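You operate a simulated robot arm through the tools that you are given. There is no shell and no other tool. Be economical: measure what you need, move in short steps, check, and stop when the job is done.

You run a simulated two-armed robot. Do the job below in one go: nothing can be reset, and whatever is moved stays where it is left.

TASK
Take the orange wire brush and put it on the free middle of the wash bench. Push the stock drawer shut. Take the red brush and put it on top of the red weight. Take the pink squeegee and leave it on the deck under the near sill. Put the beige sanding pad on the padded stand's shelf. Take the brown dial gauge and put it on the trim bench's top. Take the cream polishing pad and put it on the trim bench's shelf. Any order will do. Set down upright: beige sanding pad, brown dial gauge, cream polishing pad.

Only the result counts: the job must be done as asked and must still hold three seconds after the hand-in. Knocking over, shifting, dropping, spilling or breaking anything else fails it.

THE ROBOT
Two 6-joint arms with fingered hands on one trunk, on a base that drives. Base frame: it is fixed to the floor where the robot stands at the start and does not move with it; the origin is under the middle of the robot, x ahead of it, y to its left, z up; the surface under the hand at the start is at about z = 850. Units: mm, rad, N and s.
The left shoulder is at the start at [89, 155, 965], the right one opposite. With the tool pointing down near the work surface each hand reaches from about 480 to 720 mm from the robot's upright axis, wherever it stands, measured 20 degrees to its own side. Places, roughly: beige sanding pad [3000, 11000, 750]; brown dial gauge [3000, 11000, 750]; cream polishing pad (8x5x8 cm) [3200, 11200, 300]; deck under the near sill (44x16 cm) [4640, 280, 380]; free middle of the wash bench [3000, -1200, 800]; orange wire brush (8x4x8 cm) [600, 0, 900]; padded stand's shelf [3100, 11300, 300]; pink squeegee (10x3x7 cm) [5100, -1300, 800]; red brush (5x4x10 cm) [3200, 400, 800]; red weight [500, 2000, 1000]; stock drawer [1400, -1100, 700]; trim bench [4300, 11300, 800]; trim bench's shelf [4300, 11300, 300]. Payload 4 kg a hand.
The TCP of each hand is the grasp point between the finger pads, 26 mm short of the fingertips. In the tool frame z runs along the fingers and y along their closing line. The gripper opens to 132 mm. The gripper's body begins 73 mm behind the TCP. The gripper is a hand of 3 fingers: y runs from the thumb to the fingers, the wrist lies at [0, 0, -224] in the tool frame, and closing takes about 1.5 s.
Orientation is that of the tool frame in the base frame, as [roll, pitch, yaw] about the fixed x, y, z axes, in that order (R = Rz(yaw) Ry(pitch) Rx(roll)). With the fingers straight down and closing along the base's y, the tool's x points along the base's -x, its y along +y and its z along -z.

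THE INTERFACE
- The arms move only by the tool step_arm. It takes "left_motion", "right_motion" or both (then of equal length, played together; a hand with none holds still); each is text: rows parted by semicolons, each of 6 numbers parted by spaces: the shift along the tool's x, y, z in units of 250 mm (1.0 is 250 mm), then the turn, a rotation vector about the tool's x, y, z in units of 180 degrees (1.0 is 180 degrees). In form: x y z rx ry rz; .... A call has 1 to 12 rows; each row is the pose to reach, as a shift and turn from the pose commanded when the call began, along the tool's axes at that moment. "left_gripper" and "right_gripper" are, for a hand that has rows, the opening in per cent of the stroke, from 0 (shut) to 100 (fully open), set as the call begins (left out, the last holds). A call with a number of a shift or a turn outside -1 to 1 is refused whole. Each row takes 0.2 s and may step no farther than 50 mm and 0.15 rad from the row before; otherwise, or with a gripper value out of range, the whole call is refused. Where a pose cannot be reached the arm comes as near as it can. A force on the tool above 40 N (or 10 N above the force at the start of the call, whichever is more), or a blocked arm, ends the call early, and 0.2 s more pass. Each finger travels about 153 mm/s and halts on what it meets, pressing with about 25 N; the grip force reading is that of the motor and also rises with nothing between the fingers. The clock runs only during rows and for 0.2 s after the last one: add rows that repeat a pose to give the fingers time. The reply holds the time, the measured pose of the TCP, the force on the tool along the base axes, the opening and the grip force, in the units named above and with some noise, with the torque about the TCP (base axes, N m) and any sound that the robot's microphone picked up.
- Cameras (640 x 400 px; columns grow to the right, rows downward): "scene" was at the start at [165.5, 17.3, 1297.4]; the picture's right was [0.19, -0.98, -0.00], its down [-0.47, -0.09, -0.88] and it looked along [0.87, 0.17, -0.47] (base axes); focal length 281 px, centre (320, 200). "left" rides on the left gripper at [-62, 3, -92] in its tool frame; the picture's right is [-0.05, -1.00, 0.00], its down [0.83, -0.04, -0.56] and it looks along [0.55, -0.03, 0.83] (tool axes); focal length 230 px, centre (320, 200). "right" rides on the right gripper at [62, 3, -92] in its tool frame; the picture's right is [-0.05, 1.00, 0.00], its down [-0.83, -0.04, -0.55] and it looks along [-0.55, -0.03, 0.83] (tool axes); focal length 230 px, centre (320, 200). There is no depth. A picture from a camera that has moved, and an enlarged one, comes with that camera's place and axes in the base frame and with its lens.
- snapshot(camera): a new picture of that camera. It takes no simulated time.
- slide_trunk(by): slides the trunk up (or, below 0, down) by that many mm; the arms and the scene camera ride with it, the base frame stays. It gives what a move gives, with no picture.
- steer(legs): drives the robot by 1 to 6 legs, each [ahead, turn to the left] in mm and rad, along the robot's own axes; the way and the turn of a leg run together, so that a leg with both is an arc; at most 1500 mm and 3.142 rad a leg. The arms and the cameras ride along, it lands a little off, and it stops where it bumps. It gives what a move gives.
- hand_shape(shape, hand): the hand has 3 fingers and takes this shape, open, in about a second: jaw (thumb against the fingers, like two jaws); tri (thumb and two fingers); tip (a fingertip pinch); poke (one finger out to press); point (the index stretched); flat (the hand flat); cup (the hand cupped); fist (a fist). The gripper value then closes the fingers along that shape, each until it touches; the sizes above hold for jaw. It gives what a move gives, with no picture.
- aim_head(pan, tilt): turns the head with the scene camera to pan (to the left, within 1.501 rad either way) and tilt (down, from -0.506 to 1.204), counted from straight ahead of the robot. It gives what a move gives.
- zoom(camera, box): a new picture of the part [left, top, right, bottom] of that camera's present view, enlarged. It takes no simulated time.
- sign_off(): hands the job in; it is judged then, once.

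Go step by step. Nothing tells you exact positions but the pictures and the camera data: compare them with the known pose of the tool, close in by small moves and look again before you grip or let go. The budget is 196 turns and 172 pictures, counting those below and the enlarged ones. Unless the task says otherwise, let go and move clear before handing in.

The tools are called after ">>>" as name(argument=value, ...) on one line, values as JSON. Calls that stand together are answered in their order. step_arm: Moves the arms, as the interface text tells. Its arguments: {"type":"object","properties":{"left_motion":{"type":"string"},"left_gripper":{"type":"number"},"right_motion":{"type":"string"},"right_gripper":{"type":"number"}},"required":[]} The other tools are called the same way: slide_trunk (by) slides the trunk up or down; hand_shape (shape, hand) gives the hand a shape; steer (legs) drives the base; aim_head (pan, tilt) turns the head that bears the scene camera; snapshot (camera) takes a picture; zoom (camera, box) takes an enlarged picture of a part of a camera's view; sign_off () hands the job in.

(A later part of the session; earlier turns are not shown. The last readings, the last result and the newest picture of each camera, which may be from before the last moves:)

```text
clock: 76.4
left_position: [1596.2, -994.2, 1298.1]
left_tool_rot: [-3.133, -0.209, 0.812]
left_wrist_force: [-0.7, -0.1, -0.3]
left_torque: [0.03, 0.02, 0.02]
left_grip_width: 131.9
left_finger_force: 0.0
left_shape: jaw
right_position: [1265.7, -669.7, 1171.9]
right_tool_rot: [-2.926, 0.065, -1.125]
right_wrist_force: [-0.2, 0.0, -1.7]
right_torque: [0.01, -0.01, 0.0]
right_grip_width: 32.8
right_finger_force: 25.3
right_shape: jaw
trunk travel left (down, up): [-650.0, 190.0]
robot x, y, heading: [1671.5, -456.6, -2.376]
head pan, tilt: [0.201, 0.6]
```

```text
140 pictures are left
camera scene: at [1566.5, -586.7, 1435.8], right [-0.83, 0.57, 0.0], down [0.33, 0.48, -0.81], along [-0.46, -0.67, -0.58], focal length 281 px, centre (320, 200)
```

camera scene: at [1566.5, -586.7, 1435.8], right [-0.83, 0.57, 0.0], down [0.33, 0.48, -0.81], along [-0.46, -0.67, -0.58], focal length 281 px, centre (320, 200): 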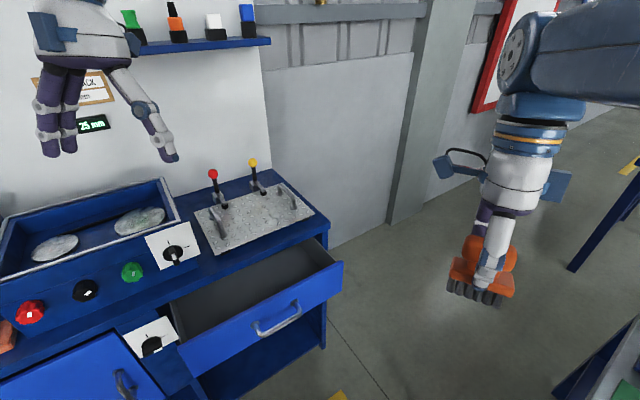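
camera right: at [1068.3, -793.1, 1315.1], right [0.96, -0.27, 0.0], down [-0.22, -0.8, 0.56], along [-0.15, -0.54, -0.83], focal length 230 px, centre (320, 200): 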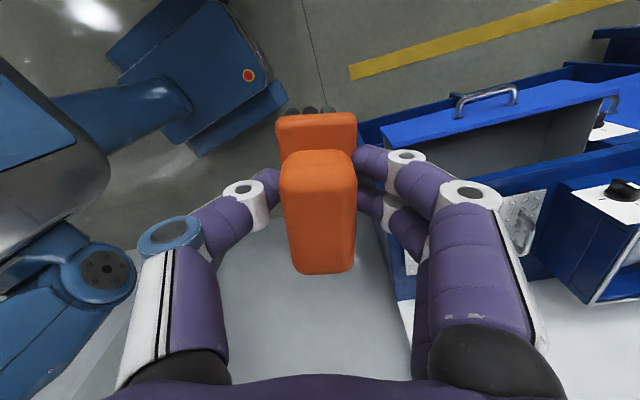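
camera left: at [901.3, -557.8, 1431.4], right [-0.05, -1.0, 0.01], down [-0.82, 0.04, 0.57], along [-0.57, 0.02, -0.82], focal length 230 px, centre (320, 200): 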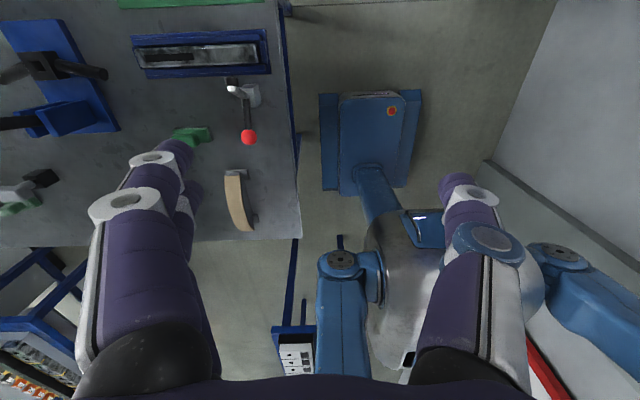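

The drawer front runs from x≈1170 to 1650 at y≈-1035, z 630 to 780. I'll lower the trunk, make a left fist, and bring it in front of the panel with the fingers tilted forward.

>>> slide_trunk(by=-350)

>>> hand_shape(hand="left", shape="fist")

>>> step_arm(left_motion="-.033 -.057 .11 0 -.039 0; -.067 -.114 .22 0 -.079 0; -.1 -.171 .33 0 -.118 0; -.133 -.228 .44 0 -.157 0; -.166 -.285 .55 0 -.197 0; -.2 -.342 .66 0 -.236 0; -.233 -.398 .768 0 -.276 0; -.266 -.455 .876 0 -.315 0; -.266 -.455 .876 0 -.315 0")

>>> snapshot(camera="scene")

>>> snapshot(camera="left")

```text
clock: 79.8
left_position: [1597.2, -989.2, 955.3]
left_tool_rot: [-3.136, -0.185, 0.815]
left_wrist_force: [0.4, 0.8, 0.2]
left_torque: [0.01, 0.0, 0.03]
left_grip_width: 132.1
left_finger_force: 0.0
left_shape: jaw
right_position: [1262.7, -665.1, 830.5]
right_tool_rot: [-2.94, 0.041, -1.128]
right_wrist_force: [-0.5, -0.7, -0.4]
right_torque: [-0.03, -0.02, 0.03]
right_grip_width: 32.8
right_finger_force: 24.9
right_shape: jaw
trunk travel left (down, up): [-300.0, 540.0]
robot x, y, heading: [1666.5, -463.6, -2.369]
head pan, tilt: [0.201, 0.6]
```

```text
clock: 80.7
left_position: [1599.0, -990.6, 955.2]
left_tool_rot: [-3.135, -0.184, 0.815]
left_wrist_force: [0.3, 0.3, -0.6]
left_torque: [0.0, -0.01, 0.02]
left_grip_width: 0.0
left_finger_force: 0.0
left_shape: fist
right_position: [1263.1, -665.7, 830.3]
right_tool_rot: [-2.941, 0.041, -1.129]
right_wrist_force: [0.6, 0.7, -0.9]
right_torque: [0.02, 0.02, 0.0]
right_grip_width: 32.4
right_finger_force: 24.8
right_shape: jaw
trunk travel left (down, up): [-300.0, 540.0]
robot x, y, heading: [1668.9, -459.5, -2.371]
head pan, tilt: [0.201, 0.6]
```

```text
clock: 82.0
left_position: [1435.6, -1035.2, 812.5]
left_tool_rot: [-3.137, 0.538, 0.817]
left_wrist_force: [-1.5, 0.6, 3.2]
left_torque: [0.13, -0.22, 0.05]
left_grip_width: 0.0
left_finger_force: 0.0
left_shape: fist
left hand out of reach, approached as far as the arm can: row 1, 2, 3, 4, 5, 6
right_position: [1273.7, -649.1, 841.9]
right_tool_rot: [-2.94, 0.032, -1.131]
right_wrist_force: [-1.1, -1.9, 4.6]
right_torque: [0.05, 0.04, 0.04]
right_grip_width: 32.4
right_finger_force: 25.4
right_shape: jaw
trunk travel left (down, up): [-300.0, 540.0]
robot x, y, heading: [1669.1, -455.2, -2.37]
head pan, tilt: [0.201, 0.6]
stopped in row 6 (left hand): the force on the tool passed its limit at 69 N (the readings are from after the stop); the commanded pose is now the measured one
```

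```text
139 pictures are left
camera scene: at [1579.5, -562.2, 1089.6], right [-0.82, 0.57, -0.01], down [0.32, 0.46, -0.83], along [-0.47, -0.68, -0.56], focal length 281 px, centre (320, 200)
```

scene: 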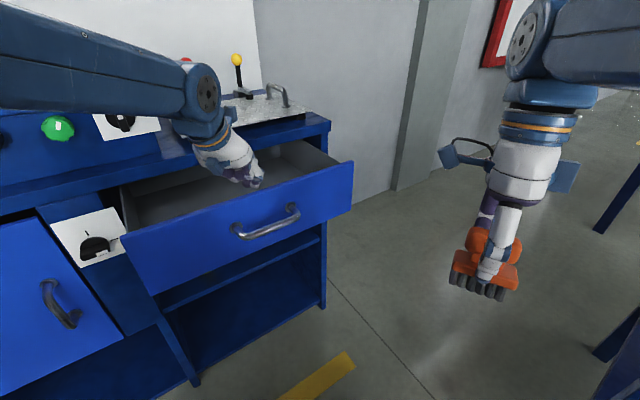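

```text
138 pictures are left
camera left: at [1434.0, -1042.8, 924.6], right [-0.76, 0.65, 0.03], down [0.65, 0.76, 0.05], along [0.01, 0.06, -1.0], focal length 230 px, centre (320, 200)
```

left: 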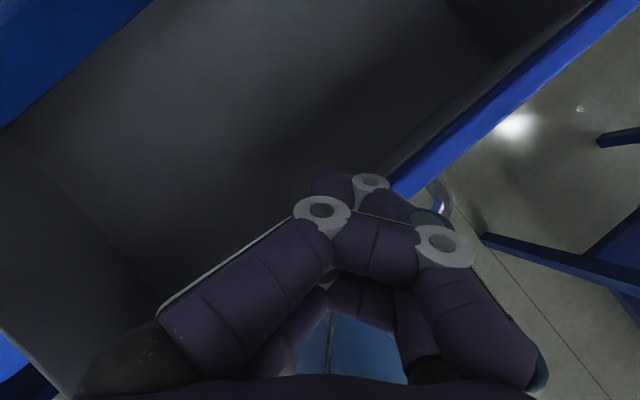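

The fist came down on the drawer's top rim, and the tilted pose was too close in for the arm. I'll lift off, back the hand away and straighten it.

>>> step_arm(left_motion="-.065 0 -.11 0 0 0; -.131 0 -.22 0 0 0; -.196 0 -.33 0 0.02 0; -.262 0 -.44 0 .04 0; -.2 -.076 -.477 0 .06 0; -.14 -.152 -.514 0 .08 0; -.076 -.228 -.55 0 .108 0; -.013 -.305 -.588 0 .108 0; -.013 -.305 -.588 0 .108 0")

>>> snapshot(camera="scene")

```text
clock: 84.0
left_position: [1419.7, -947.0, 935.8]
left_tool_rot: [-3.13, 0.203, 0.82]
left_wrist_force: [0.6, 0.1, -0.7]
left_torque: [0.02, 0.01, -0.04]
left_grip_width: 0.2
left_finger_force: 0.1
left_shape: fist
left hand out of reach, approached as far as the arm can: row 1, 2, 3, 8, 9
right_position: [1269.9, -658.5, 819.2]
right_tool_rot: [-2.899, 0.043, -1.129]
right_wrist_force: [-0.1, 0.1, -0.7]
right_torque: [-0.03, 0.0, 0.03]
right_grip_width: 32.6
right_finger_force: 25.5
right_shape: jaw
trunk travel left (down, up): [-300.0, 540.0]
robot x, y, heading: [1670.5, -458.0, -2.374]
head pan, tilt: [0.201, 0.6]
```

```text
137 pictures are left
camera scene: at [1570.3, -580.3, 1086.4], right [-0.83, 0.56, 0.0], down [0.33, 0.48, -0.81], along [-0.46, -0.67, -0.58], focal length 281 px, centre (320, 200)
```

scene: 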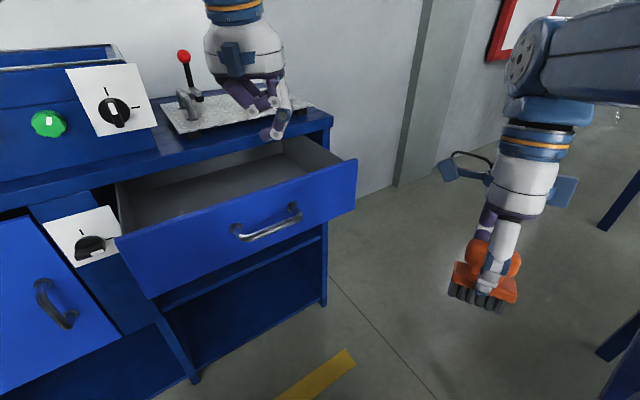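

I'll back the base about 130 mm to give the arm room, then lower the fist in front of the handle.

>>> steer(legs=[[-130, 0]])

>>> step_arm(left_motion="0 0 .13 0 0 0; 0 0 .27 0 0 0; 0 0 .41 0 0 0; -.03 0 .55 0 0 0; -.08 0 .68 0 0 0; -.13 -.014 .82 0 0 0; -.18 -.014 .948 0 0 0; -.226 -.014 .948 0 0 0; -.226 -.014 .948 0 0 0")

>>> snapshot(camera="scene")

>>> snapshot(camera="left")

```text
clock: 85.3
left_position: [1517.1, -854.0, 935.8]
left_tool_rot: [-3.129, 0.203, 0.822]
left_wrist_force: [0.4, 0.7, 0.5]
left_torque: [-0.02, 0.03, -0.04]
left_grip_width: 0.1
left_finger_force: 0.1
left_shape: fist
right_position: [1361.6, -569.0, 833.8]
right_tool_rot: [-2.922, 0.043, -1.127]
right_wrist_force: [0.6, 0.5, -2.0]
right_torque: [-0.03, 0.02, -0.01]
right_grip_width: 32.5
right_finger_force: 25.3
right_shape: jaw
trunk travel left (down, up): [-300.0, 540.0]
robot x, y, heading: [1763.4, -368.6, -2.376]
head pan, tilt: [0.201, 0.6]
```

```text
clock: 87.3
left_position: [1448.5, -918.1, 726.6]
left_tool_rot: [-3.129, 0.222, 0.823]
left_wrist_force: [0.8, -0.6, -0.2]
left_torque: [-0.01, -0.01, -0.01]
left_grip_width: 0.0
left_finger_force: 0.1
left_shape: fist
left hand out of reach, approached as far as the arm can: row 1, 2
right_position: [1367.5, -563.8, 821.8]
right_tool_rot: [-2.878, 0.046, -1.127]
right_wrist_force: [-0.3, 0.4, -0.9]
right_torque: [0.01, -0.02, -0.01]
right_grip_width: 32.4
right_finger_force: 24.9
right_shape: jaw
trunk travel left (down, up): [-300.0, 540.0]
robot x, y, heading: [1760.9, -370.1, -2.37]
head pan, tilt: [0.201, 0.6]
```

```text
136 pictures are left
camera scene: at [1665.1, -487.7, 1086.1], right [-0.82, 0.57, 0.0], down [0.33, 0.48, -0.81], along [-0.46, -0.67, -0.58], focal length 281 px, centre (320, 200)
```

scene: 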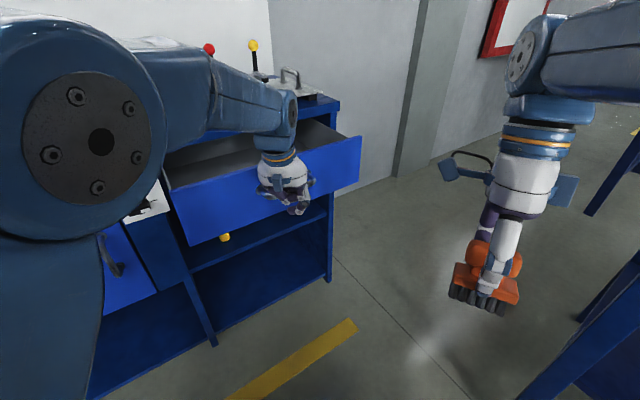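

```text
135 pictures are left
camera left: at [1424.5, -951.2, 830.4], right [-0.76, 0.65, 0.02], down [0.61, 0.71, 0.36], along [0.22, 0.29, -0.93], focal length 230 px, centre (320, 200)
```

left: 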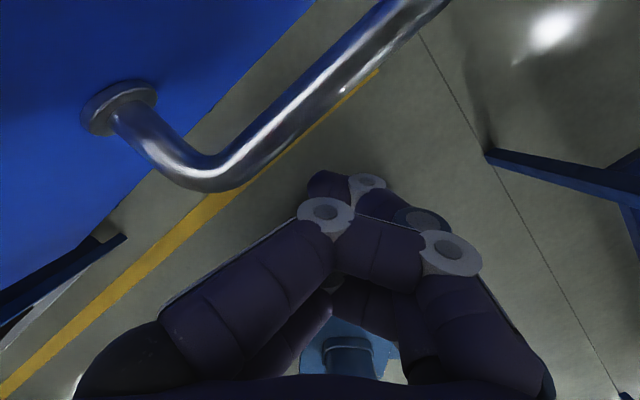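

The fist is just in front of the handle. Now I'll push towards -y in small steps.

>>> step_arm(left_motion="-.046 .0435 .0103 0 0 0; -.092 .087 .0206 0 0 0; -.137 .1305 .031 0 0 0; -.183 .174 .041 0 0 0; -.229 .2175 .0515 0 0 0; -.275 .261 .062 0 0 0; -.32 .3045 .072 0 0 0; -.366 .348 .0824 0 0 0; -.412 .3915 .093 0 0 0; -.458 .435 .103 0 0 0; -.503 .4785 .113 0 0 0; -.549 .522 .124 0 0 0")

>>> snapshot(camera="scene")

```text
clock: 89.9
left_position: [1447.4, -1107.0, 723.7]
left_tool_rot: [-3.129, 0.214, 0.818]
left_wrist_force: [0.7, 12.8, 1.0]
left_torque: [-1.47, 0.02, -0.32]
left_grip_width: 0.3
left_finger_force: 0.1
left_shape: fist
left hand out of reach, approached as far as the arm can: row 12
right_position: [1367.5, -561.9, 822.6]
right_tool_rot: [-2.879, 0.046, -1.126]
right_wrist_force: [-0.1, 0.3, -0.9]
right_torque: [-0.02, 0.02, -0.03]
right_grip_width: 32.4
right_finger_force: 25.1
right_shape: jaw
trunk travel left (down, up): [-300.0, 540.0]
robot x, y, heading: [1763.2, -365.8, -2.371]
head pan, tilt: [0.201, 0.6]
```

```text
134 pictures are left
camera scene: at [1665.2, -485.8, 1086.4], right [-0.82, 0.57, 0.0], down [0.33, 0.47, -0.82], along [-0.46, -0.67, -0.58], focal length 281 px, centre (320, 200)
```

scene: 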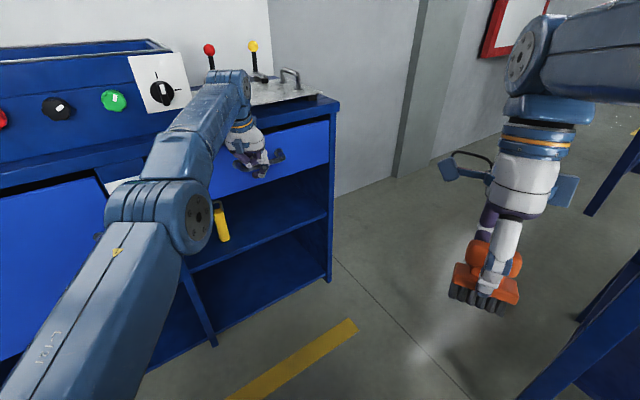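

The drawer looks nearly shut. I'll zoom in to check what's left.

>>> zoom(camera="scene", box=[160, 70, 360, 195])

>>> snapshot(camera="left")

```text
3.20 times, centred on (260, 132) of scene
camera zoom: at [1665.2, -485.8, 1086.4], right [-0.82, 0.57, 0.0], down [0.33, 0.47, -0.82], along [-0.46, -0.67, -0.58], focal length 898 px, centre (512, 416)
```

zoom: 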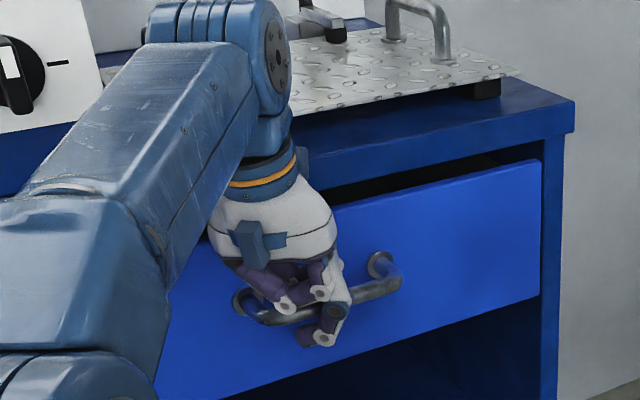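

```text
132 pictures are left
camera left: at [1422.2, -1139.8, 828.1], right [-0.76, 0.65, 0.02], down [0.61, 0.7, 0.37], along [0.22, 0.29, -0.93], focal length 230 px, centre (320, 200)
```

left: 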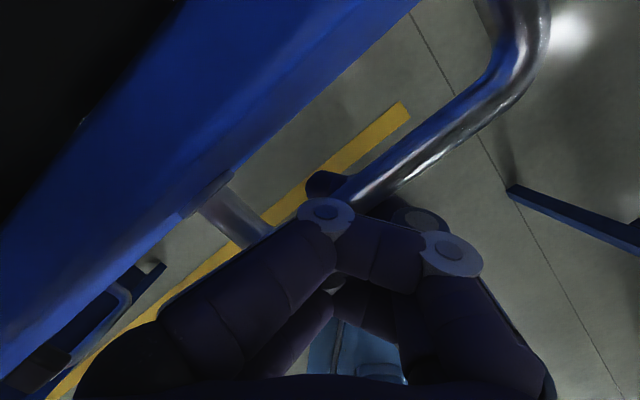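

There is still a small gap and the arm is at its reach limit. I'll pull the fist back, drive forward 80 mm and finish the push.

>>> step_arm(left_motion=".12 -.08 -.027 0 0 0; .24 -.08 -.054 0 0 0; .36 -.071 -.08 0 0 0; .36 -.071 -.08 0 0 0")

>>> steer(legs=[[80, 0]])

>>> snapshot(camera="left")

```text
clock: 90.9
left_position: [1502.3, -1022.2, 720.6]
left_tool_rot: [-3.129, 0.221, 0.821]
left_wrist_force: [-0.7, -0.5, -0.2]
left_torque: [-0.01, 0.05, -0.04]
left_grip_width: 0.1
left_finger_force: 0.1
left_shape: fist
right_position: [1367.1, -562.6, 821.8]
right_tool_rot: [-2.878, 0.048, -1.127]
right_wrist_force: [0.8, 0.1, -1.4]
right_torque: [-0.01, 0.03, -0.01]
right_grip_width: 32.3
right_finger_force: 25.1
right_shape: jaw
trunk travel left (down, up): [-300.0, 540.0]
robot x, y, heading: [1767.4, -363.9, -2.378]
head pan, tilt: [0.201, 0.6]
```

```text
clock: 92.0
left_position: [1444.5, -1077.9, 720.0]
left_tool_rot: [-3.129, 0.219, 0.821]
left_wrist_force: [-0.4, 0.7, 0.4]
left_torque: [0.02, -0.02, 0.02]
left_grip_width: 0.0
left_finger_force: 0.1
left_shape: fist
right_position: [1308.2, -619.4, 821.0]
right_tool_rot: [-2.879, 0.048, -1.129]
right_wrist_force: [-0.4, 0.4, -0.8]
right_torque: [-0.03, -0.03, -0.02]
right_grip_width: 32.5
right_finger_force: 24.9
right_shape: jaw
trunk travel left (down, up): [-300.0, 540.0]
robot x, y, heading: [1704.9, -422.9, -2.377]
head pan, tilt: [0.201, 0.6]
```

```text
131 pictures are left
camera left: at [1419.4, -1110.7, 823.6], right [-0.76, 0.65, 0.02], down [0.61, 0.71, 0.36], along [0.22, 0.29, -0.93], focal length 230 px, centre (320, 200)
```

left: 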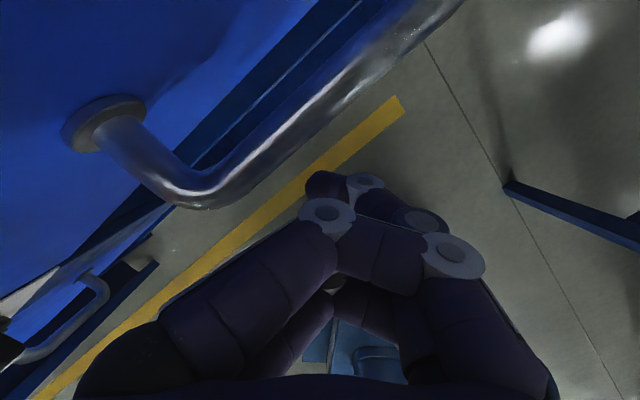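

Now I'll push slowly until resistance rises.

>>> step_arm(left_motion="-.034 .0326 .0077 0 0 0; -.069 .065 .0155 0 0 0; -.103 .098 .023 0 0 0; -.137 .13 .031 0 0 0; -.16 .152 .036 0 0 0; -.183 .174 .041 0 0 0; -.206 .196 .046 0 0 0; -.229 .217 .0515 0 0 0; -.252 .239 .057 0 0 0; -.275 .261 .062 0 0 0; -.3 .285 .067 0 0 0; -.32 .3045 .072 0 0 0")

>>> snapshot(camera="left")

>>> zoom(camera="scene", box=[160, 70, 360, 195])

```text
clock: 93.3
left_position: [1461.7, -1113.6, 739.4]
left_tool_rot: [-3.121, 0.229, 0.812]
left_wrist_force: [1.4, 14.7, -12.1]
left_torque: [0.07, -0.13, -0.21]
left_grip_width: 0.0
left_finger_force: 0.1
left_shape: fist
right_position: [1318.9, -608.8, 810.5]
right_tool_rot: [-2.813, 0.056, -1.129]
right_wrist_force: [-0.9, -0.4, 0.1]
right_torque: [0.05, 0.0, 0.05]
right_grip_width: 32.1
right_finger_force: 24.8
right_shape: jaw
trunk travel left (down, up): [-300.0, 540.0]
robot x, y, heading: [1710.8, -422.7, -2.377]
head pan, tilt: [0.201, 0.6]
stopped in row 6 (left hand): the force on the tool passed its limit at 74 N (the readings are from after the stop); the commanded pose is now the measured one
```

```text
130 pictures are left
camera left: at [1438.6, -1144.9, 843.8], right [-0.76, 0.65, 0.03], down [0.62, 0.7, 0.35], along [0.21, 0.28, -0.94], focal length 230 px, centre (320, 200)
```

left: 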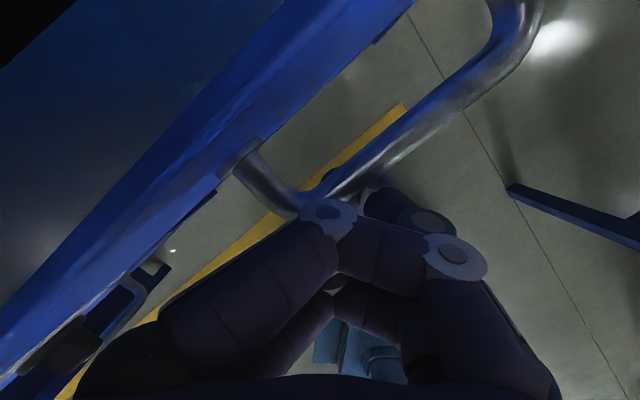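

```text
3.20 times, centred on (260, 132) of scene
camera zoom: at [1606.1, -545.2, 1085.8], right [-0.82, 0.57, 0.0], down [0.33, 0.48, -0.81], along [-0.46, -0.67, -0.58], focal length 898 px, centre (512, 416)
```

zoom: 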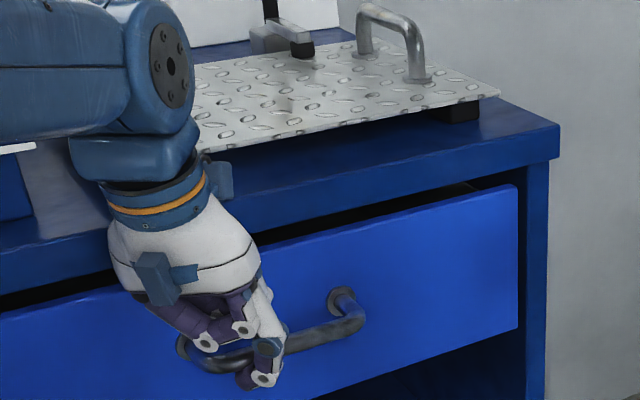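

The stop force suggests the drawer is fully shut. I'll pull the hand away and check.

>>> step_arm(left_motion=".1 -.045 -.024 0 0 0; .2 -.09 -.048 0 0 0; .31 -.135 -.07 0 0 0; .42 -.18 -.095 0 0 0; .52 -.22 -.12 0 0 0; .52 -.22 -.12 0 0 0")

>>> steer(legs=[[-150, 0]])

>>> snapshot(camera="scene")

>>> zoom(camera="scene", box=[240, 70, 400, 170])

```text
clock: 94.7
left_position: [1514.9, -978.3, 739.9]
left_tool_rot: [-3.126, 0.241, 0.814]
left_wrist_force: [-0.4, 0.4, -0.4]
left_torque: [0.01, 0.02, 0.04]
left_grip_width: 0.0
left_finger_force: 0.0
left_shape: fist
right_position: [1323.7, -601.3, 798.9]
right_tool_rot: [-2.792, 0.054, -1.128]
right_wrist_force: [0.6, -0.3, -1.9]
right_torque: [0.02, 0.03, -0.01]
right_grip_width: 32.4
right_finger_force: 24.4
right_shape: jaw
trunk travel left (down, up): [-300.0, 540.0]
robot x, y, heading: [1709.7, -419.9, -2.372]
head pan, tilt: [0.201, 0.6]
```

```text
clock: 96.0
left_position: [1625.4, -873.9, 741.2]
left_tool_rot: [-3.127, 0.243, 0.814]
left_wrist_force: [0.0, 0.3, 0.3]
left_torque: [-0.01, 0.02, 0.01]
left_grip_width: 0.2
left_finger_force: 0.1
left_shape: fist
right_position: [1429.4, -501.7, 813.0]
right_tool_rot: [-2.821, 0.058, -1.124]
right_wrist_force: [0.4, 0.7, -0.3]
right_torque: [0.01, 0.01, 0.01]
right_grip_width: 32.2
right_finger_force: 25.1
right_shape: jaw
trunk travel left (down, up): [-300.0, 540.0]
robot x, y, heading: [1818.6, -316.9, -2.374]
head pan, tilt: [0.201, 0.6]
```

```text
128 pictures are left
camera scene: at [1716.7, -438.1, 1086.1], right [-0.83, 0.56, 0.0], down [0.33, 0.48, -0.82], along [-0.46, -0.67, -0.58], focal length 281 px, centre (320, 200)
```

scene: 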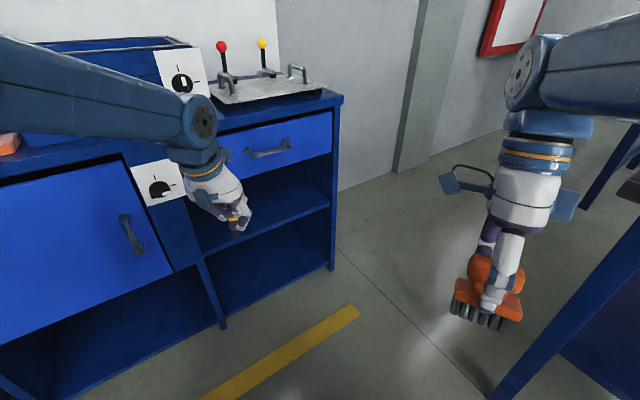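

```text
4.00 times, centred on (320, 120) of scene
camera zoom: at [1716.7, -438.1, 1086.1], right [-0.83, 0.56, 0.0], down [0.33, 0.48, -0.82], along [-0.46, -0.67, -0.58], focal length 1123 px, centre (320, 520)
```

zoom: 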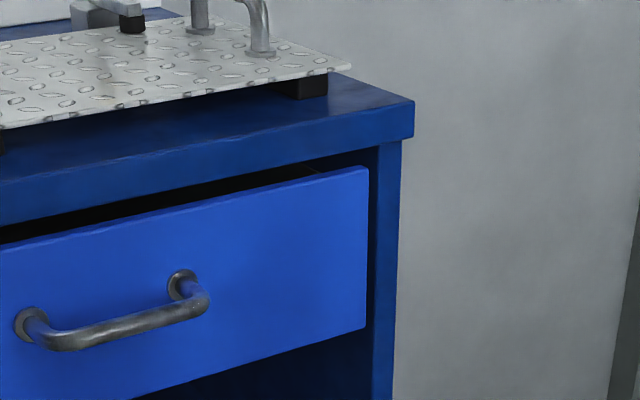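

The drawer is flush with the cabinet frame. Next I'll raise the trunk, reopen the left hand, face +x and look toward the wash bench.

>>> slide_trunk(by=300)

>>> hand_shape(hand="left", shape="jaw")

>>> steer(legs=[[0, 2.2]])

>>> aim_head(pan=0, tilt=0.35)

>>> snapshot(camera="scene")

```text
clock: 99.0
left_position: [1632.7, -865.2, 1031.8]
left_tool_rot: [-3.128, 0.22, 0.812]
left_wrist_force: [0.1, -0.4, 0.6]
left_torque: [-0.01, -0.03, -0.03]
left_grip_width: 0.0
left_finger_force: 0.1
left_shape: fist
right_position: [1435.5, -496.2, 1095.0]
right_tool_rot: [-2.763, 0.077, -1.122]
right_wrist_force: [0.1, 0.4, -2.2]
right_torque: [0.01, -0.01, 0.0]
right_grip_width: 32.3
right_finger_force: 25.5
right_shape: jaw
trunk travel left (down, up): [-600.0, 240.0]
robot x, y, heading: [1816.7, -318.7, -2.374]
head pan, tilt: [0.201, 0.6]
```

```text
clock: 100.0
left_position: [1633.4, -864.8, 1032.1]
left_tool_rot: [-3.128, 0.221, 0.81]
left_wrist_force: [0.3, -0.8, 0.5]
left_torque: [-0.03, -0.02, -0.01]
left_grip_width: 58.1
left_finger_force: 0.0
left_shape: jaw
right_position: [1435.4, -496.6, 1095.3]
right_tool_rot: [-2.764, 0.077, -1.122]
right_wrist_force: [-0.9, -0.3, -0.6]
right_torque: [-0.04, 0.04, -0.03]
right_grip_width: 32.7
right_finger_force: 24.9
right_shape: jaw
trunk travel left (down, up): [-600.0, 240.0]
robot x, y, heading: [1812.4, -317.7, -2.373]
head pan, tilt: [0.201, 0.6]
```

```text
clock: 106.0
left_position: [2371.6, -145.7, 1034.8]
left_tool_rot: [-3.127, 0.227, 3.01]
left_wrist_force: [0.1, 0.0, 0.0]
left_torque: [-0.03, 0.02, -0.03]
left_grip_width: 57.7
left_finger_force: 0.1
left_shape: jaw
right_position: [2192.9, -523.0, 1107.3]
right_tool_rot: [-2.781, 0.069, 1.073]
right_wrist_force: [0.7, 0.3, -0.4]
right_torque: [-0.01, -0.02, 0.01]
right_grip_width: 32.3
right_finger_force: 25.5
right_shape: jaw
trunk travel left (down, up): [-600.0, 240.0]
robot x, y, heading: [1820.3, -333.7, -0.174]
head pan, tilt: [0.201, 0.6]
```

```text
clock: 106.8
left_position: [2351.8, -141.1, 1014.6]
left_tool_rot: [-3.127, 0.167, 3.008]
left_wrist_force: [-0.1, -0.1, 0.0]
left_torque: [0.0, -0.01, -0.01]
left_grip_width: 58.0
left_finger_force: 0.1
left_shape: jaw
right_position: [2175.5, -519.3, 1090.8]
right_tool_rot: [-2.727, 0.091, 1.077]
right_wrist_force: [0.6, 1.0, -1.3]
right_torque: [-0.01, -0.01, -0.03]
right_grip_width: 32.3
right_finger_force: 25.1
right_shape: jaw
trunk travel left (down, up): [-600.0, 240.0]
robot x, y, heading: [1818.0, -334.3, -0.171]
head pan, tilt: [0.0, 0.351]
```

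```text
126 pictures are left
camera scene: at [1984.1, -358.8, 1408.6], right [-0.17, -0.98, 0.0], down [-0.36, 0.06, -0.93], along [0.92, -0.16, -0.36], focal length 281 px, centre (320, 200)
```

scene: 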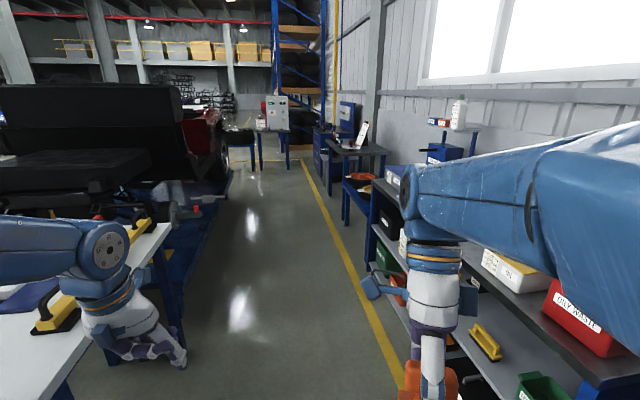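

The wash bench runs along the wall from x≈2300 to 3700, with its front edge at about y=-1010. I'll drive alongside it and turn to face it.

>>> steer(legs=[[1150, 0], [0, -0.9]])

>>> aim_head(pan=-0.2, tilt=0.6)

>>> snapshot(camera="scene")

```text
clock: 115.1
left_position: [3447.9, -842.5, 1026.6]
left_tool_rot: [-3.129, 0.192, 2.112]
left_wrist_force: [0.4, 0.2, -0.8]
left_torque: [0.01, 0.02, 0.0]
left_grip_width: 58.3
left_finger_force: 0.1
left_shape: jaw
right_position: [3042.7, -939.5, 1102.7]
right_tool_rot: [-2.749, 0.083, 0.183]
right_wrist_force: [-0.5, -0.4, -0.5]
right_torque: [0.02, -0.03, 0.0]
right_grip_width: 32.2
right_finger_force: 24.6
right_shape: jaw
trunk travel left (down, up): [-600.0, 240.0]
robot x, y, heading: [2961.9, -534.3, -1.069]
head pan, tilt: [0.0, 0.351]
```

```text
clock: 115.9
left_position: [3434.5, -823.2, 1006.9]
left_tool_rot: [-3.132, 0.135, 2.112]
left_wrist_force: [0.3, 0.2, 0.7]
left_torque: [0.03, 0.01, -0.02]
left_grip_width: 57.9
left_finger_force: 0.1
left_shape: jaw
right_position: [3032.9, -926.2, 1087.5]
right_tool_rot: [-2.684, 0.083, 0.183]
right_wrist_force: [-0.7, -0.5, -0.5]
right_torque: [0.0, 0.0, -0.03]
right_grip_width: 32.1
right_finger_force: 25.4
right_shape: jaw
trunk travel left (down, up): [-600.0, 240.0]
robot x, y, heading: [2965.1, -533.0, -1.065]
head pan, tilt: [-0.201, 0.6]
```

```text
125 pictures are left
camera scene: at [3027.1, -685.7, 1399.0], right [-0.96, -0.29, 0.0], down [-0.13, 0.44, -0.89], along [0.25, -0.85, -0.46], focal length 281 px, centre (320, 200)
```

scene: 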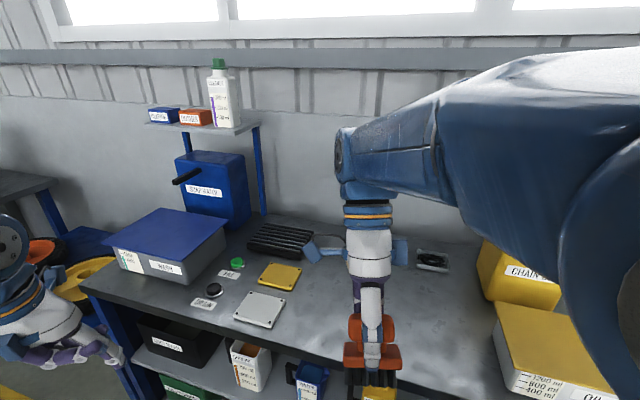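

The free middle of the bench is around [2985, -1190]. I'll level the right hand and move the brush over that spot.

>>> step_arm(right_motion="-.046 .123 -.034 -.018 .003 0; -.092 .246 -.068 -.036 .007 0; -.137 .369 -.102 -.055 .01 0; -.183 .492 -.136 -.073 .013 0; -.229 .615 -.169 -.091 .016 0; -.275 .738 -.203 -.109 .02 0; -.32 .861 -.237 -.127 .023 0; -.366 .984 -.271 -.1457 .0264 0; -.366 .984 -.271 -.1457 .0264 0")

>>> snapshot(camera="scene")

>>> snapshot(camera="right")

```text
clock: 117.9
left_position: [3436.9, -824.3, 1007.5]
left_tool_rot: [-3.132, 0.139, 2.111]
left_wrist_force: [0.0, -0.1, -1.1]
left_torque: [0.02, 0.01, 0.03]
left_grip_width: 57.8
left_finger_force: 0.0
left_shape: jaw
right_position: [2987.8, -1188.4, 1088.6]
right_tool_rot: [3.057, -0.004, 0.169]
right_wrist_force: [0.2, 0.0, -1.1]
right_torque: [0.01, -0.02, 0.01]
right_grip_width: 32.4
right_finger_force: 25.0
right_shape: jaw
trunk travel left (down, up): [-600.0, 240.0]
robot x, y, heading: [2963.9, -531.4, -1.073]
head pan, tilt: [-0.201, 0.6]
```

```text
124 pictures are left
camera scene: at [3028.4, -681.0, 1386.0], right [-0.95, -0.3, 0.0], down [-0.18, 0.55, -0.81], along [0.24, -0.78, -0.58], focal length 281 px, centre (320, 200)
```

scene: 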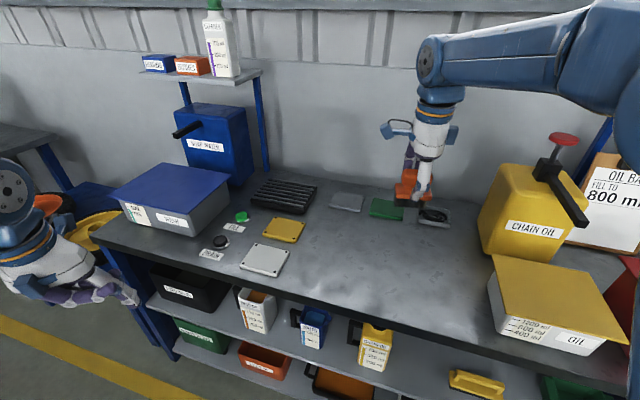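

```text
123 pictures are left
camera right: at [3045.8, -1174.9, 1180.5], right [0.12, -0.99, 0.08], down [-0.84, -0.05, 0.55], along [-0.54, -0.13, -0.83], focal length 230 px, centre (320, 200)
```

right: 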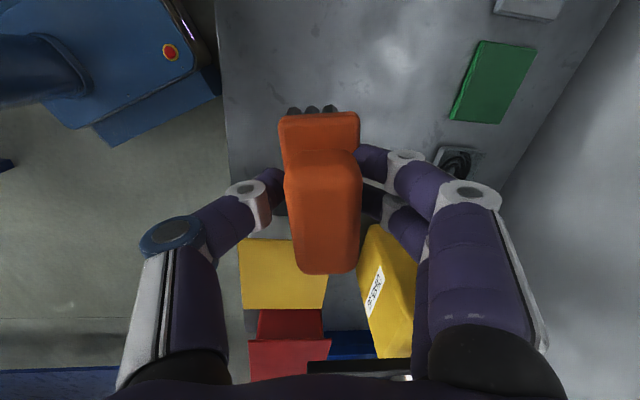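

The brush hangs over the clear spot, and I estimate the bench top at z≈800. I'll straighten the hand and lower most of the way.

>>> step_arm(right_motion="0 -.011 .13 .009 -.001 0; 0 -.023 .27 .018 -.001 0; 0 -.034 .41 .027 -.001 0; 0 -.046 .55 .027 -.001 0; 0 -.057 .68 .027 -.001 0; 0 -.069 .8 .027 -.001 0; 0 -.069 .8 .027 -.001 0")

>>> snapshot(camera="scene")

>>> snapshot(camera="right")

```text
clock: 119.5
left_position: [3436.5, -822.9, 1008.3]
left_tool_rot: [-3.131, 0.137, 2.113]
left_wrist_force: [-0.1, 0.2, -0.6]
left_torque: [-0.06, -0.01, -0.02]
left_grip_width: 58.1
left_finger_force: 0.0
left_shape: jaw
right_position: [2988.1, -1186.9, 888.6]
right_tool_rot: [-3.139, -0.003, 0.169]
right_wrist_force: [0.0, 0.1, -1.6]
right_torque: [0.06, -0.03, -0.01]
right_grip_width: 32.1
right_finger_force: 25.1
right_shape: jaw
trunk travel left (down, up): [-600.0, 240.0]
robot x, y, heading: [2965.0, -529.5, -1.07]
head pan, tilt: [-0.201, 0.6]
```

```text
122 pictures are left
camera scene: at [3028.1, -681.1, 1386.1], right [-0.95, -0.3, 0.0], down [-0.18, 0.55, -0.81], along [0.24, -0.78, -0.58], focal length 281 px, centre (320, 200)
```

scene: 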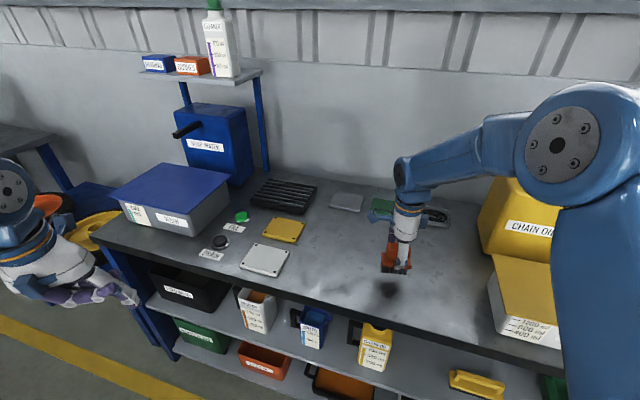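

```text
121 pictures are left
camera right: at [3049.0, -1181.8, 979.4], right [0.12, -0.99, 0.0], down [-0.83, -0.1, 0.55], along [-0.55, -0.06, -0.83], focal length 230 px, centre (320, 200)
```

right: 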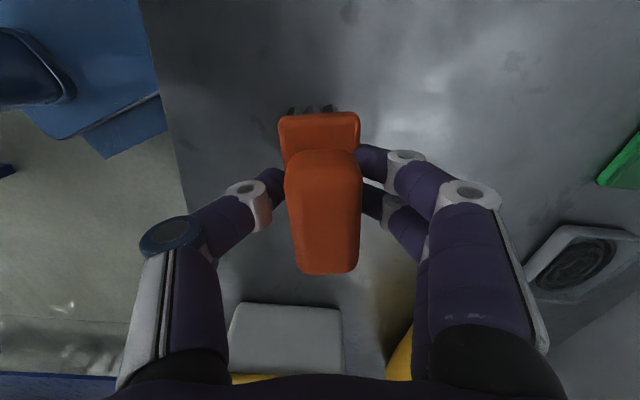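

There's still a gap above its shadow. I'll lower in fine steps until it touches.

>>> step_arm(right_motion="0 0 .02 0 0 0; 0 0 .04 0 0 0; 0 0 .06 0 0 0; 0 0 .08 0 0 0; 0 0 .1 0 0 0; 0 0 .115 0 0 0; 0 0 .13 0 0 0; 0 0 .14 0 0 0; 0 0 .15 0 0 0; 0 0 .15 0 0 0")

>>> zoom(camera="scene", box=[320, 200, 480, 300])

```text
clock: 121.7
left_position: [3437.5, -823.8, 1008.3]
left_tool_rot: [-3.131, 0.139, 2.112]
left_wrist_force: [-0.8, 0.0, 0.4]
left_torque: [0.01, -0.01, -0.02]
left_grip_width: 58.3
left_finger_force: 0.0
left_shape: jaw
right_position: [2988.4, -1188.6, 849.1]
right_tool_rot: [-3.139, -0.001, 0.17]
right_wrist_force: [0.0, 1.1, -0.4]
right_torque: [-0.03, -0.01, 0.01]
right_grip_width: 31.9
right_finger_force: 25.0
right_shape: jaw
trunk travel left (down, up): [-600.0, 240.0]
robot x, y, heading: [2961.8, -531.5, -1.067]
head pan, tilt: [-0.201, 0.6]
```

```text
4.00 times, centred on (400, 250) of scene
camera zoom: at [3028.3, -681.5, 1386.0], right [-0.95, -0.3, 0.0], down [-0.18, 0.55, -0.81], along [0.24, -0.78, -0.58], focal length 1123 px, centre (0, 0)
```

zoom: 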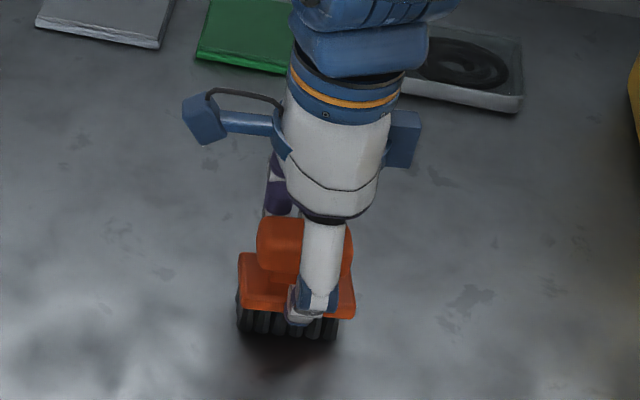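

>>> step_arm(right_motion="0 0 .008 0 0 0; 0 0 .016 0 0 0; 0 0 .024 0 0 0; 0 0 .032 0 0 0; 0 0 .032 0 0 0")

>>> zoom(camera="scene", box=[320, 200, 480, 300])

```text
clock: 122.9
left_position: [3435.9, -820.4, 1009.8]
left_tool_rot: [-3.13, 0.142, 2.112]
left_wrist_force: [-0.9, -0.3, -0.3]
left_torque: [-0.02, 0.02, 0.0]
left_grip_width: 58.3
left_finger_force: 0.0
left_shape: jaw
right_position: [2988.7, -1185.9, 847.8]
right_tool_rot: [3.135, -0.003, 0.168]
right_wrist_force: [-3.4, -4.3, 35.6]
right_torque: [-0.32, 0.01, 0.0]
right_grip_width: 35.2
right_finger_force: 25.4
right_shape: jaw
trunk travel left (down, up): [-600.0, 240.0]
robot x, y, heading: [2962.0, -531.1, -1.068]
head pan, tilt: [-0.201, 0.6]
```

```text
4.00 times, centred on (400, 250) of scene
camera zoom: at [3027.3, -676.1, 1387.0], right [-0.95, -0.3, 0.0], down [-0.17, 0.55, -0.82], along [0.24, -0.78, -0.58], focal length 1123 px, centre (0, 0)
```

zoom: 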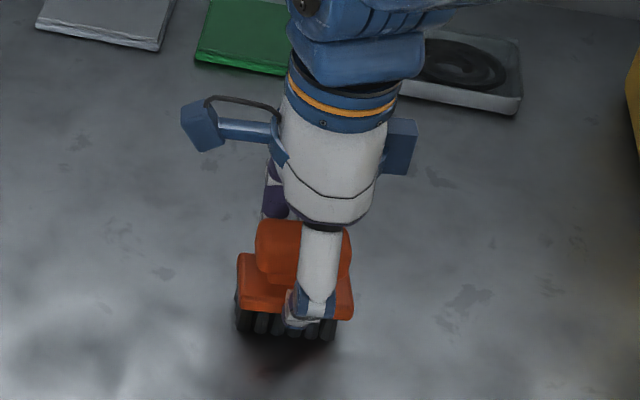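

It's in contact, so the bench top is at about z=798. I'll ease off a few mm, open the fingers and rise.

>>> step_arm(right_motion="0 0 -.016 0 0 0; 0 0 -.018 0 0 0")

>>> step_arm(right_motion="0 0 0 0 0 0; 0 0 0 0 0 0; 0 0 0 0 0 0; 0 0 0 0 0 0; 0 0 -.1 0 0 0; 0 0 -.25 0 0 0; 0 0 -.4 0 0 0; 0 0 -.55 0 0 0; 0 0 -.7 0 0 0; 0 0 -.85 0 0 0; 0 0 -.95 0 0 0", right_gripper=75)

>>> snapshot(camera="scene")

```text
clock: 123.5
left_position: [3436.8, -822.5, 1007.5]
left_tool_rot: [-3.131, 0.14, 2.112]
left_wrist_force: [0.9, -0.6, -0.3]
left_torque: [-0.04, 0.02, 0.0]
left_grip_width: 57.6
left_finger_force: 0.1
left_shape: jaw
right_position: [2988.0, -1185.4, 847.9]
right_tool_rot: [-3.14, -0.003, 0.169]
right_wrist_force: [0.9, -3.8, 19.6]
right_torque: [-0.32, -0.03, -0.01]
right_grip_width: 35.4
right_finger_force: 25.7
right_shape: jaw
trunk travel left (down, up): [-600.0, 240.0]
robot x, y, heading: [2966.4, -529.3, -1.065]
head pan, tilt: [-0.201, 0.6]
```

```text
clock: 125.9
left_position: [3436.2, -824.5, 1006.8]
left_tool_rot: [-3.132, 0.138, 2.111]
left_wrist_force: [-0.1, -0.5, 0.1]
left_torque: [0.02, 0.03, 0.0]
left_grip_width: 58.0
left_finger_force: 0.0
left_shape: jaw
right_position: [2987.7, -1188.7, 1086.3]
right_tool_rot: [-3.138, -0.003, 0.17]
right_wrist_force: [-0.1, 0.1, -0.6]
right_torque: [-0.04, 0.03, 0.03]
right_grip_width: 98.5
right_finger_force: 0.0
right_shape: jaw
trunk travel left (down, up): [-600.0, 240.0]
robot x, y, heading: [2964.8, -530.7, -1.072]
head pan, tilt: [-0.201, 0.6]
```

```text
118 pictures are left
camera scene: at [3028.3, -681.2, 1386.0], right [-0.95, -0.3, 0.0], down [-0.18, 0.55, -0.81], along [0.24, -0.78, -0.58], focal length 281 px, centre (320, 200)
```

scene: 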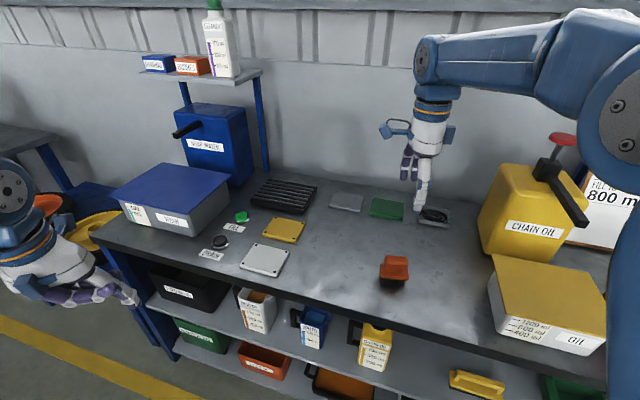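

The orange brush stands on the free middle of the wash bench. Next I'll raise the trunk and turn to the table across the aisle to find the red brush.

>>> slide_trunk(by=150)

>>> steer(legs=[[0, 2.4]])

>>> aim_head(pan=0, tilt=0.5)

>>> snapshot(camera="scene")

```text
clock: 127.7
left_position: [3437.1, -823.0, 1154.0]
left_tool_rot: [-3.133, 0.129, 2.113]
left_wrist_force: [-0.5, 0.0, 0.1]
left_torque: [0.02, 0.01, -0.01]
left_grip_width: 58.2
left_finger_force: 0.0
left_shape: jaw
right_position: [2990.2, -1190.2, 1235.0]
right_tool_rot: [-3.138, -0.002, 0.169]
right_wrist_force: [0.5, 1.2, -0.9]
right_torque: [-0.01, 0.03, 0.01]
right_grip_width: 98.4
right_finger_force: 0.1
right_shape: jaw
trunk travel left (down, up): [-750.0, 90.0]
robot x, y, heading: [2965.2, -533.3, -1.069]
head pan, tilt: [-0.201, 0.6]
```

```text
clock: 132.3
left_position: [3125.0, -27.8, 1134.8]
left_tool_rot: [-3.139, 0.046, -2.378]
left_wrist_force: [-1.8, -2.5, -4.4]
left_torque: [0.24, -0.22, -0.02]
left_grip_width: 58.0
left_finger_force: 0.0
left_shape: jaw
right_position: [3569.7, -389.2, 1255.5]
right_tool_rot: [3.11, -0.016, 1.97]
right_wrist_force: [0.5, 0.7, -0.4]
right_torque: [-0.02, 0.04, 0.0]
right_grip_width: 99.0
right_finger_force: 0.1
right_shape: jaw
trunk travel left (down, up): [-750.0, 90.0]
robot x, y, heading: [2971.6, -542.4, 0.734]
head pan, tilt: [-0.201, 0.6]
stopped in leg 1: the robot was blocked; the commanded pose is now the measured one
```

```text
clock: 133.1
left_position: [3121.5, -25.6, 1135.7]
left_tool_rot: [-3.133, 0.052, -2.377]
left_wrist_force: [-0.4, -0.3, 0.5]
left_torque: [0.02, -0.04, 0.02]
left_grip_width: 57.9
left_finger_force: 0.0
left_shape: jaw
right_position: [3565.4, -387.1, 1257.6]
right_tool_rot: [3.11, -0.014, 1.971]
right_wrist_force: [-0.4, -0.5, 0.4]
right_torque: [0.02, -0.04, 0.01]
right_grip_width: 98.9
right_finger_force: 0.1
right_shape: jaw
trunk travel left (down, up): [-750.0, 90.0]
robot x, y, heading: [2974.7, -543.4, 0.738]
head pan, tilt: [0.0, 0.499]
```

```text
117 pictures are left
camera scene: at [3097.0, -426.9, 1545.1], right [0.67, -0.74, 0.0], down [-0.36, -0.33, -0.87], along [0.64, 0.58, -0.49], focal length 281 px, centre (320, 200)
```

scene: 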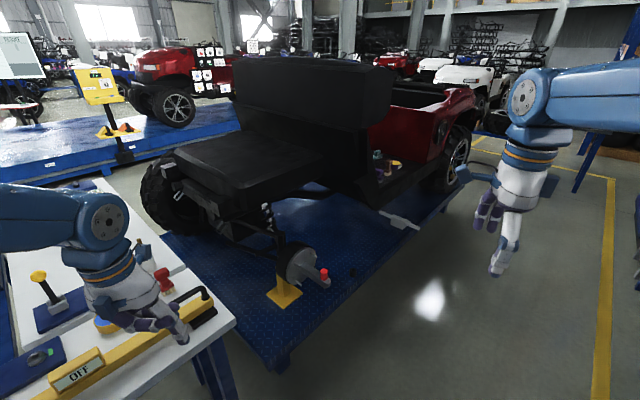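

The turn was blocked at heading 0.73, so I'll look on both sides for what it touched.

>>> aim_head(pan=-1.5, tilt=0.8)

>>> snapshot(camera="scene")

>>> snapshot(camera="right")

>>> snapshot(camera="left")

```text
clock: 134.7
left_position: [3123.7, -26.6, 1136.0]
left_tool_rot: [-3.137, 0.054, -2.379]
left_wrist_force: [-0.6, 0.6, -0.1]
left_torque: [0.06, 0.01, 0.01]
left_grip_width: 58.0
left_finger_force: 0.0
left_shape: jaw
right_position: [3568.7, -388.9, 1256.1]
right_tool_rot: [3.11, -0.014, 1.971]
right_wrist_force: [-0.6, 0.0, 0.0]
right_torque: [0.0, 0.02, 0.01]
right_grip_width: 98.9
right_finger_force: 0.1
right_shape: jaw
trunk travel left (down, up): [-750.0, 90.0]
robot x, y, heading: [2972.6, -541.1, 0.739]
head pan, tilt: [-1.499, 0.799]
```

```text
116 pictures are left
camera scene: at [3090.3, -544.8, 1520.6], right [-0.69, -0.72, 0.02], down [-0.53, 0.48, -0.7], along [0.5, -0.49, -0.72], focal length 281 px, centre (320, 200)
```

scene: 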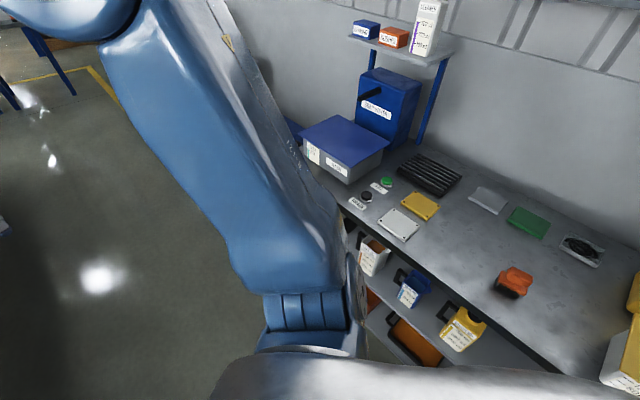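

```text
115 pictures are left
camera right: at [3544.3, -334.3, 1347.9], right [0.94, 0.34, 0.03], down [0.27, -0.8, 0.54], along [0.21, -0.5, -0.84], focal length 230 px, centre (320, 200)
```

right: 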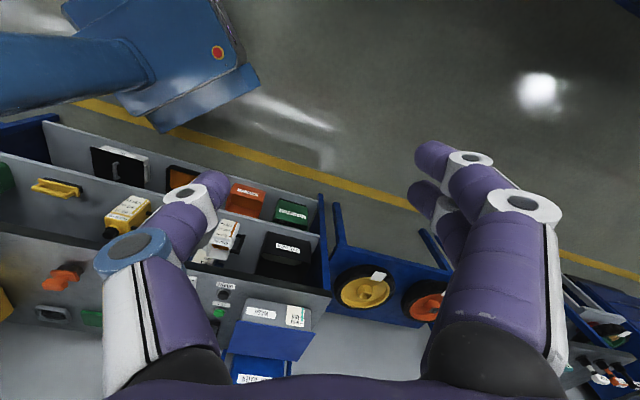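

```text
114 pictures are left
camera left: at [3161.4, 13.4, 1232.1], right [0.73, -0.69, 0.01], down [-0.59, -0.62, 0.51], along [-0.35, -0.38, -0.86], focal length 230 px, centre (320, 200)
```

left: 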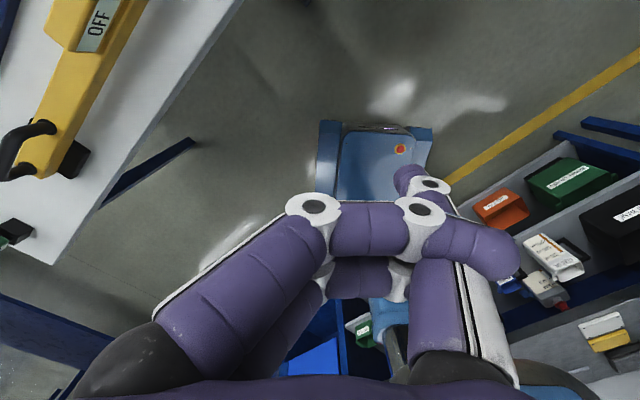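

The wash bench's lower shelf sticks out into the aisle, and that's what my rear touched. I'll drive forward and then finish turning to the table.

>>> steer(legs=[[150, 0], [0, 0.83]])

>>> aim_head(pan=0, tilt=0.6)

>>> snapshot(camera="scene")

```text
clock: 138.3
left_position: [2809.2, 30.5, 1148.1]
left_tool_rot: [-3.137, 0.078, -1.552]
left_wrist_force: [0.9, 0.3, 0.0]
left_torque: [0.0, 0.0, 0.0]
left_grip_width: 58.2
left_finger_force: 0.1
left_shape: jaw
right_position: [3375.2, 101.2, 1256.0]
right_tool_rot: [3.111, -0.018, 2.798]
right_wrist_force: [0.2, 0.3, -0.1]
right_torque: [-0.01, 0.0, 0.01]
right_grip_width: 99.0
right_finger_force: 0.0
right_shape: jaw
trunk travel left (down, up): [-750.0, 90.0]
robot x, y, heading: [3090.8, -441.4, 1.57]
head pan, tilt: [-1.499, 0.799]
```

```text
clock: 139.9
left_position: [2809.4, 4.5, 1126.6]
left_tool_rot: [-3.138, 0.015, -1.553]
left_wrist_force: [-0.4, -0.4, -0.2]
left_torque: [-0.01, 0.02, -0.01]
left_grip_width: 58.1
left_finger_force: 0.0
left_shape: jaw
right_position: [3373.4, 79.7, 1265.6]
right_tool_rot: [3.092, -0.023, 2.797]
right_wrist_force: [0.1, 0.1, 0.0]
right_torque: [0.02, -0.03, -0.03]
right_grip_width: 99.0
right_finger_force: 0.1
right_shape: jaw
trunk travel left (down, up): [-750.0, 90.0]
robot x, y, heading: [3090.6, -442.3, 1.567]
head pan, tilt: [0.0, 0.6]
```

```text
113 pictures are left
camera scene: at [3093.0, -273.8, 1536.0], right [1.0, -0.01, 0.0], down [0.0, -0.58, -0.81], along [0.0, 0.81, -0.58], focal length 281 px, centre (320, 200)
```

scene: 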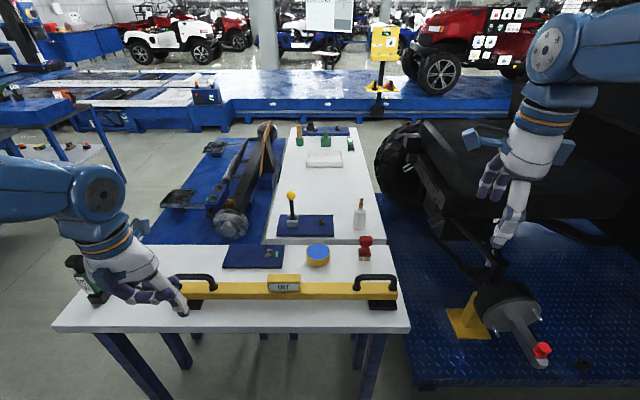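

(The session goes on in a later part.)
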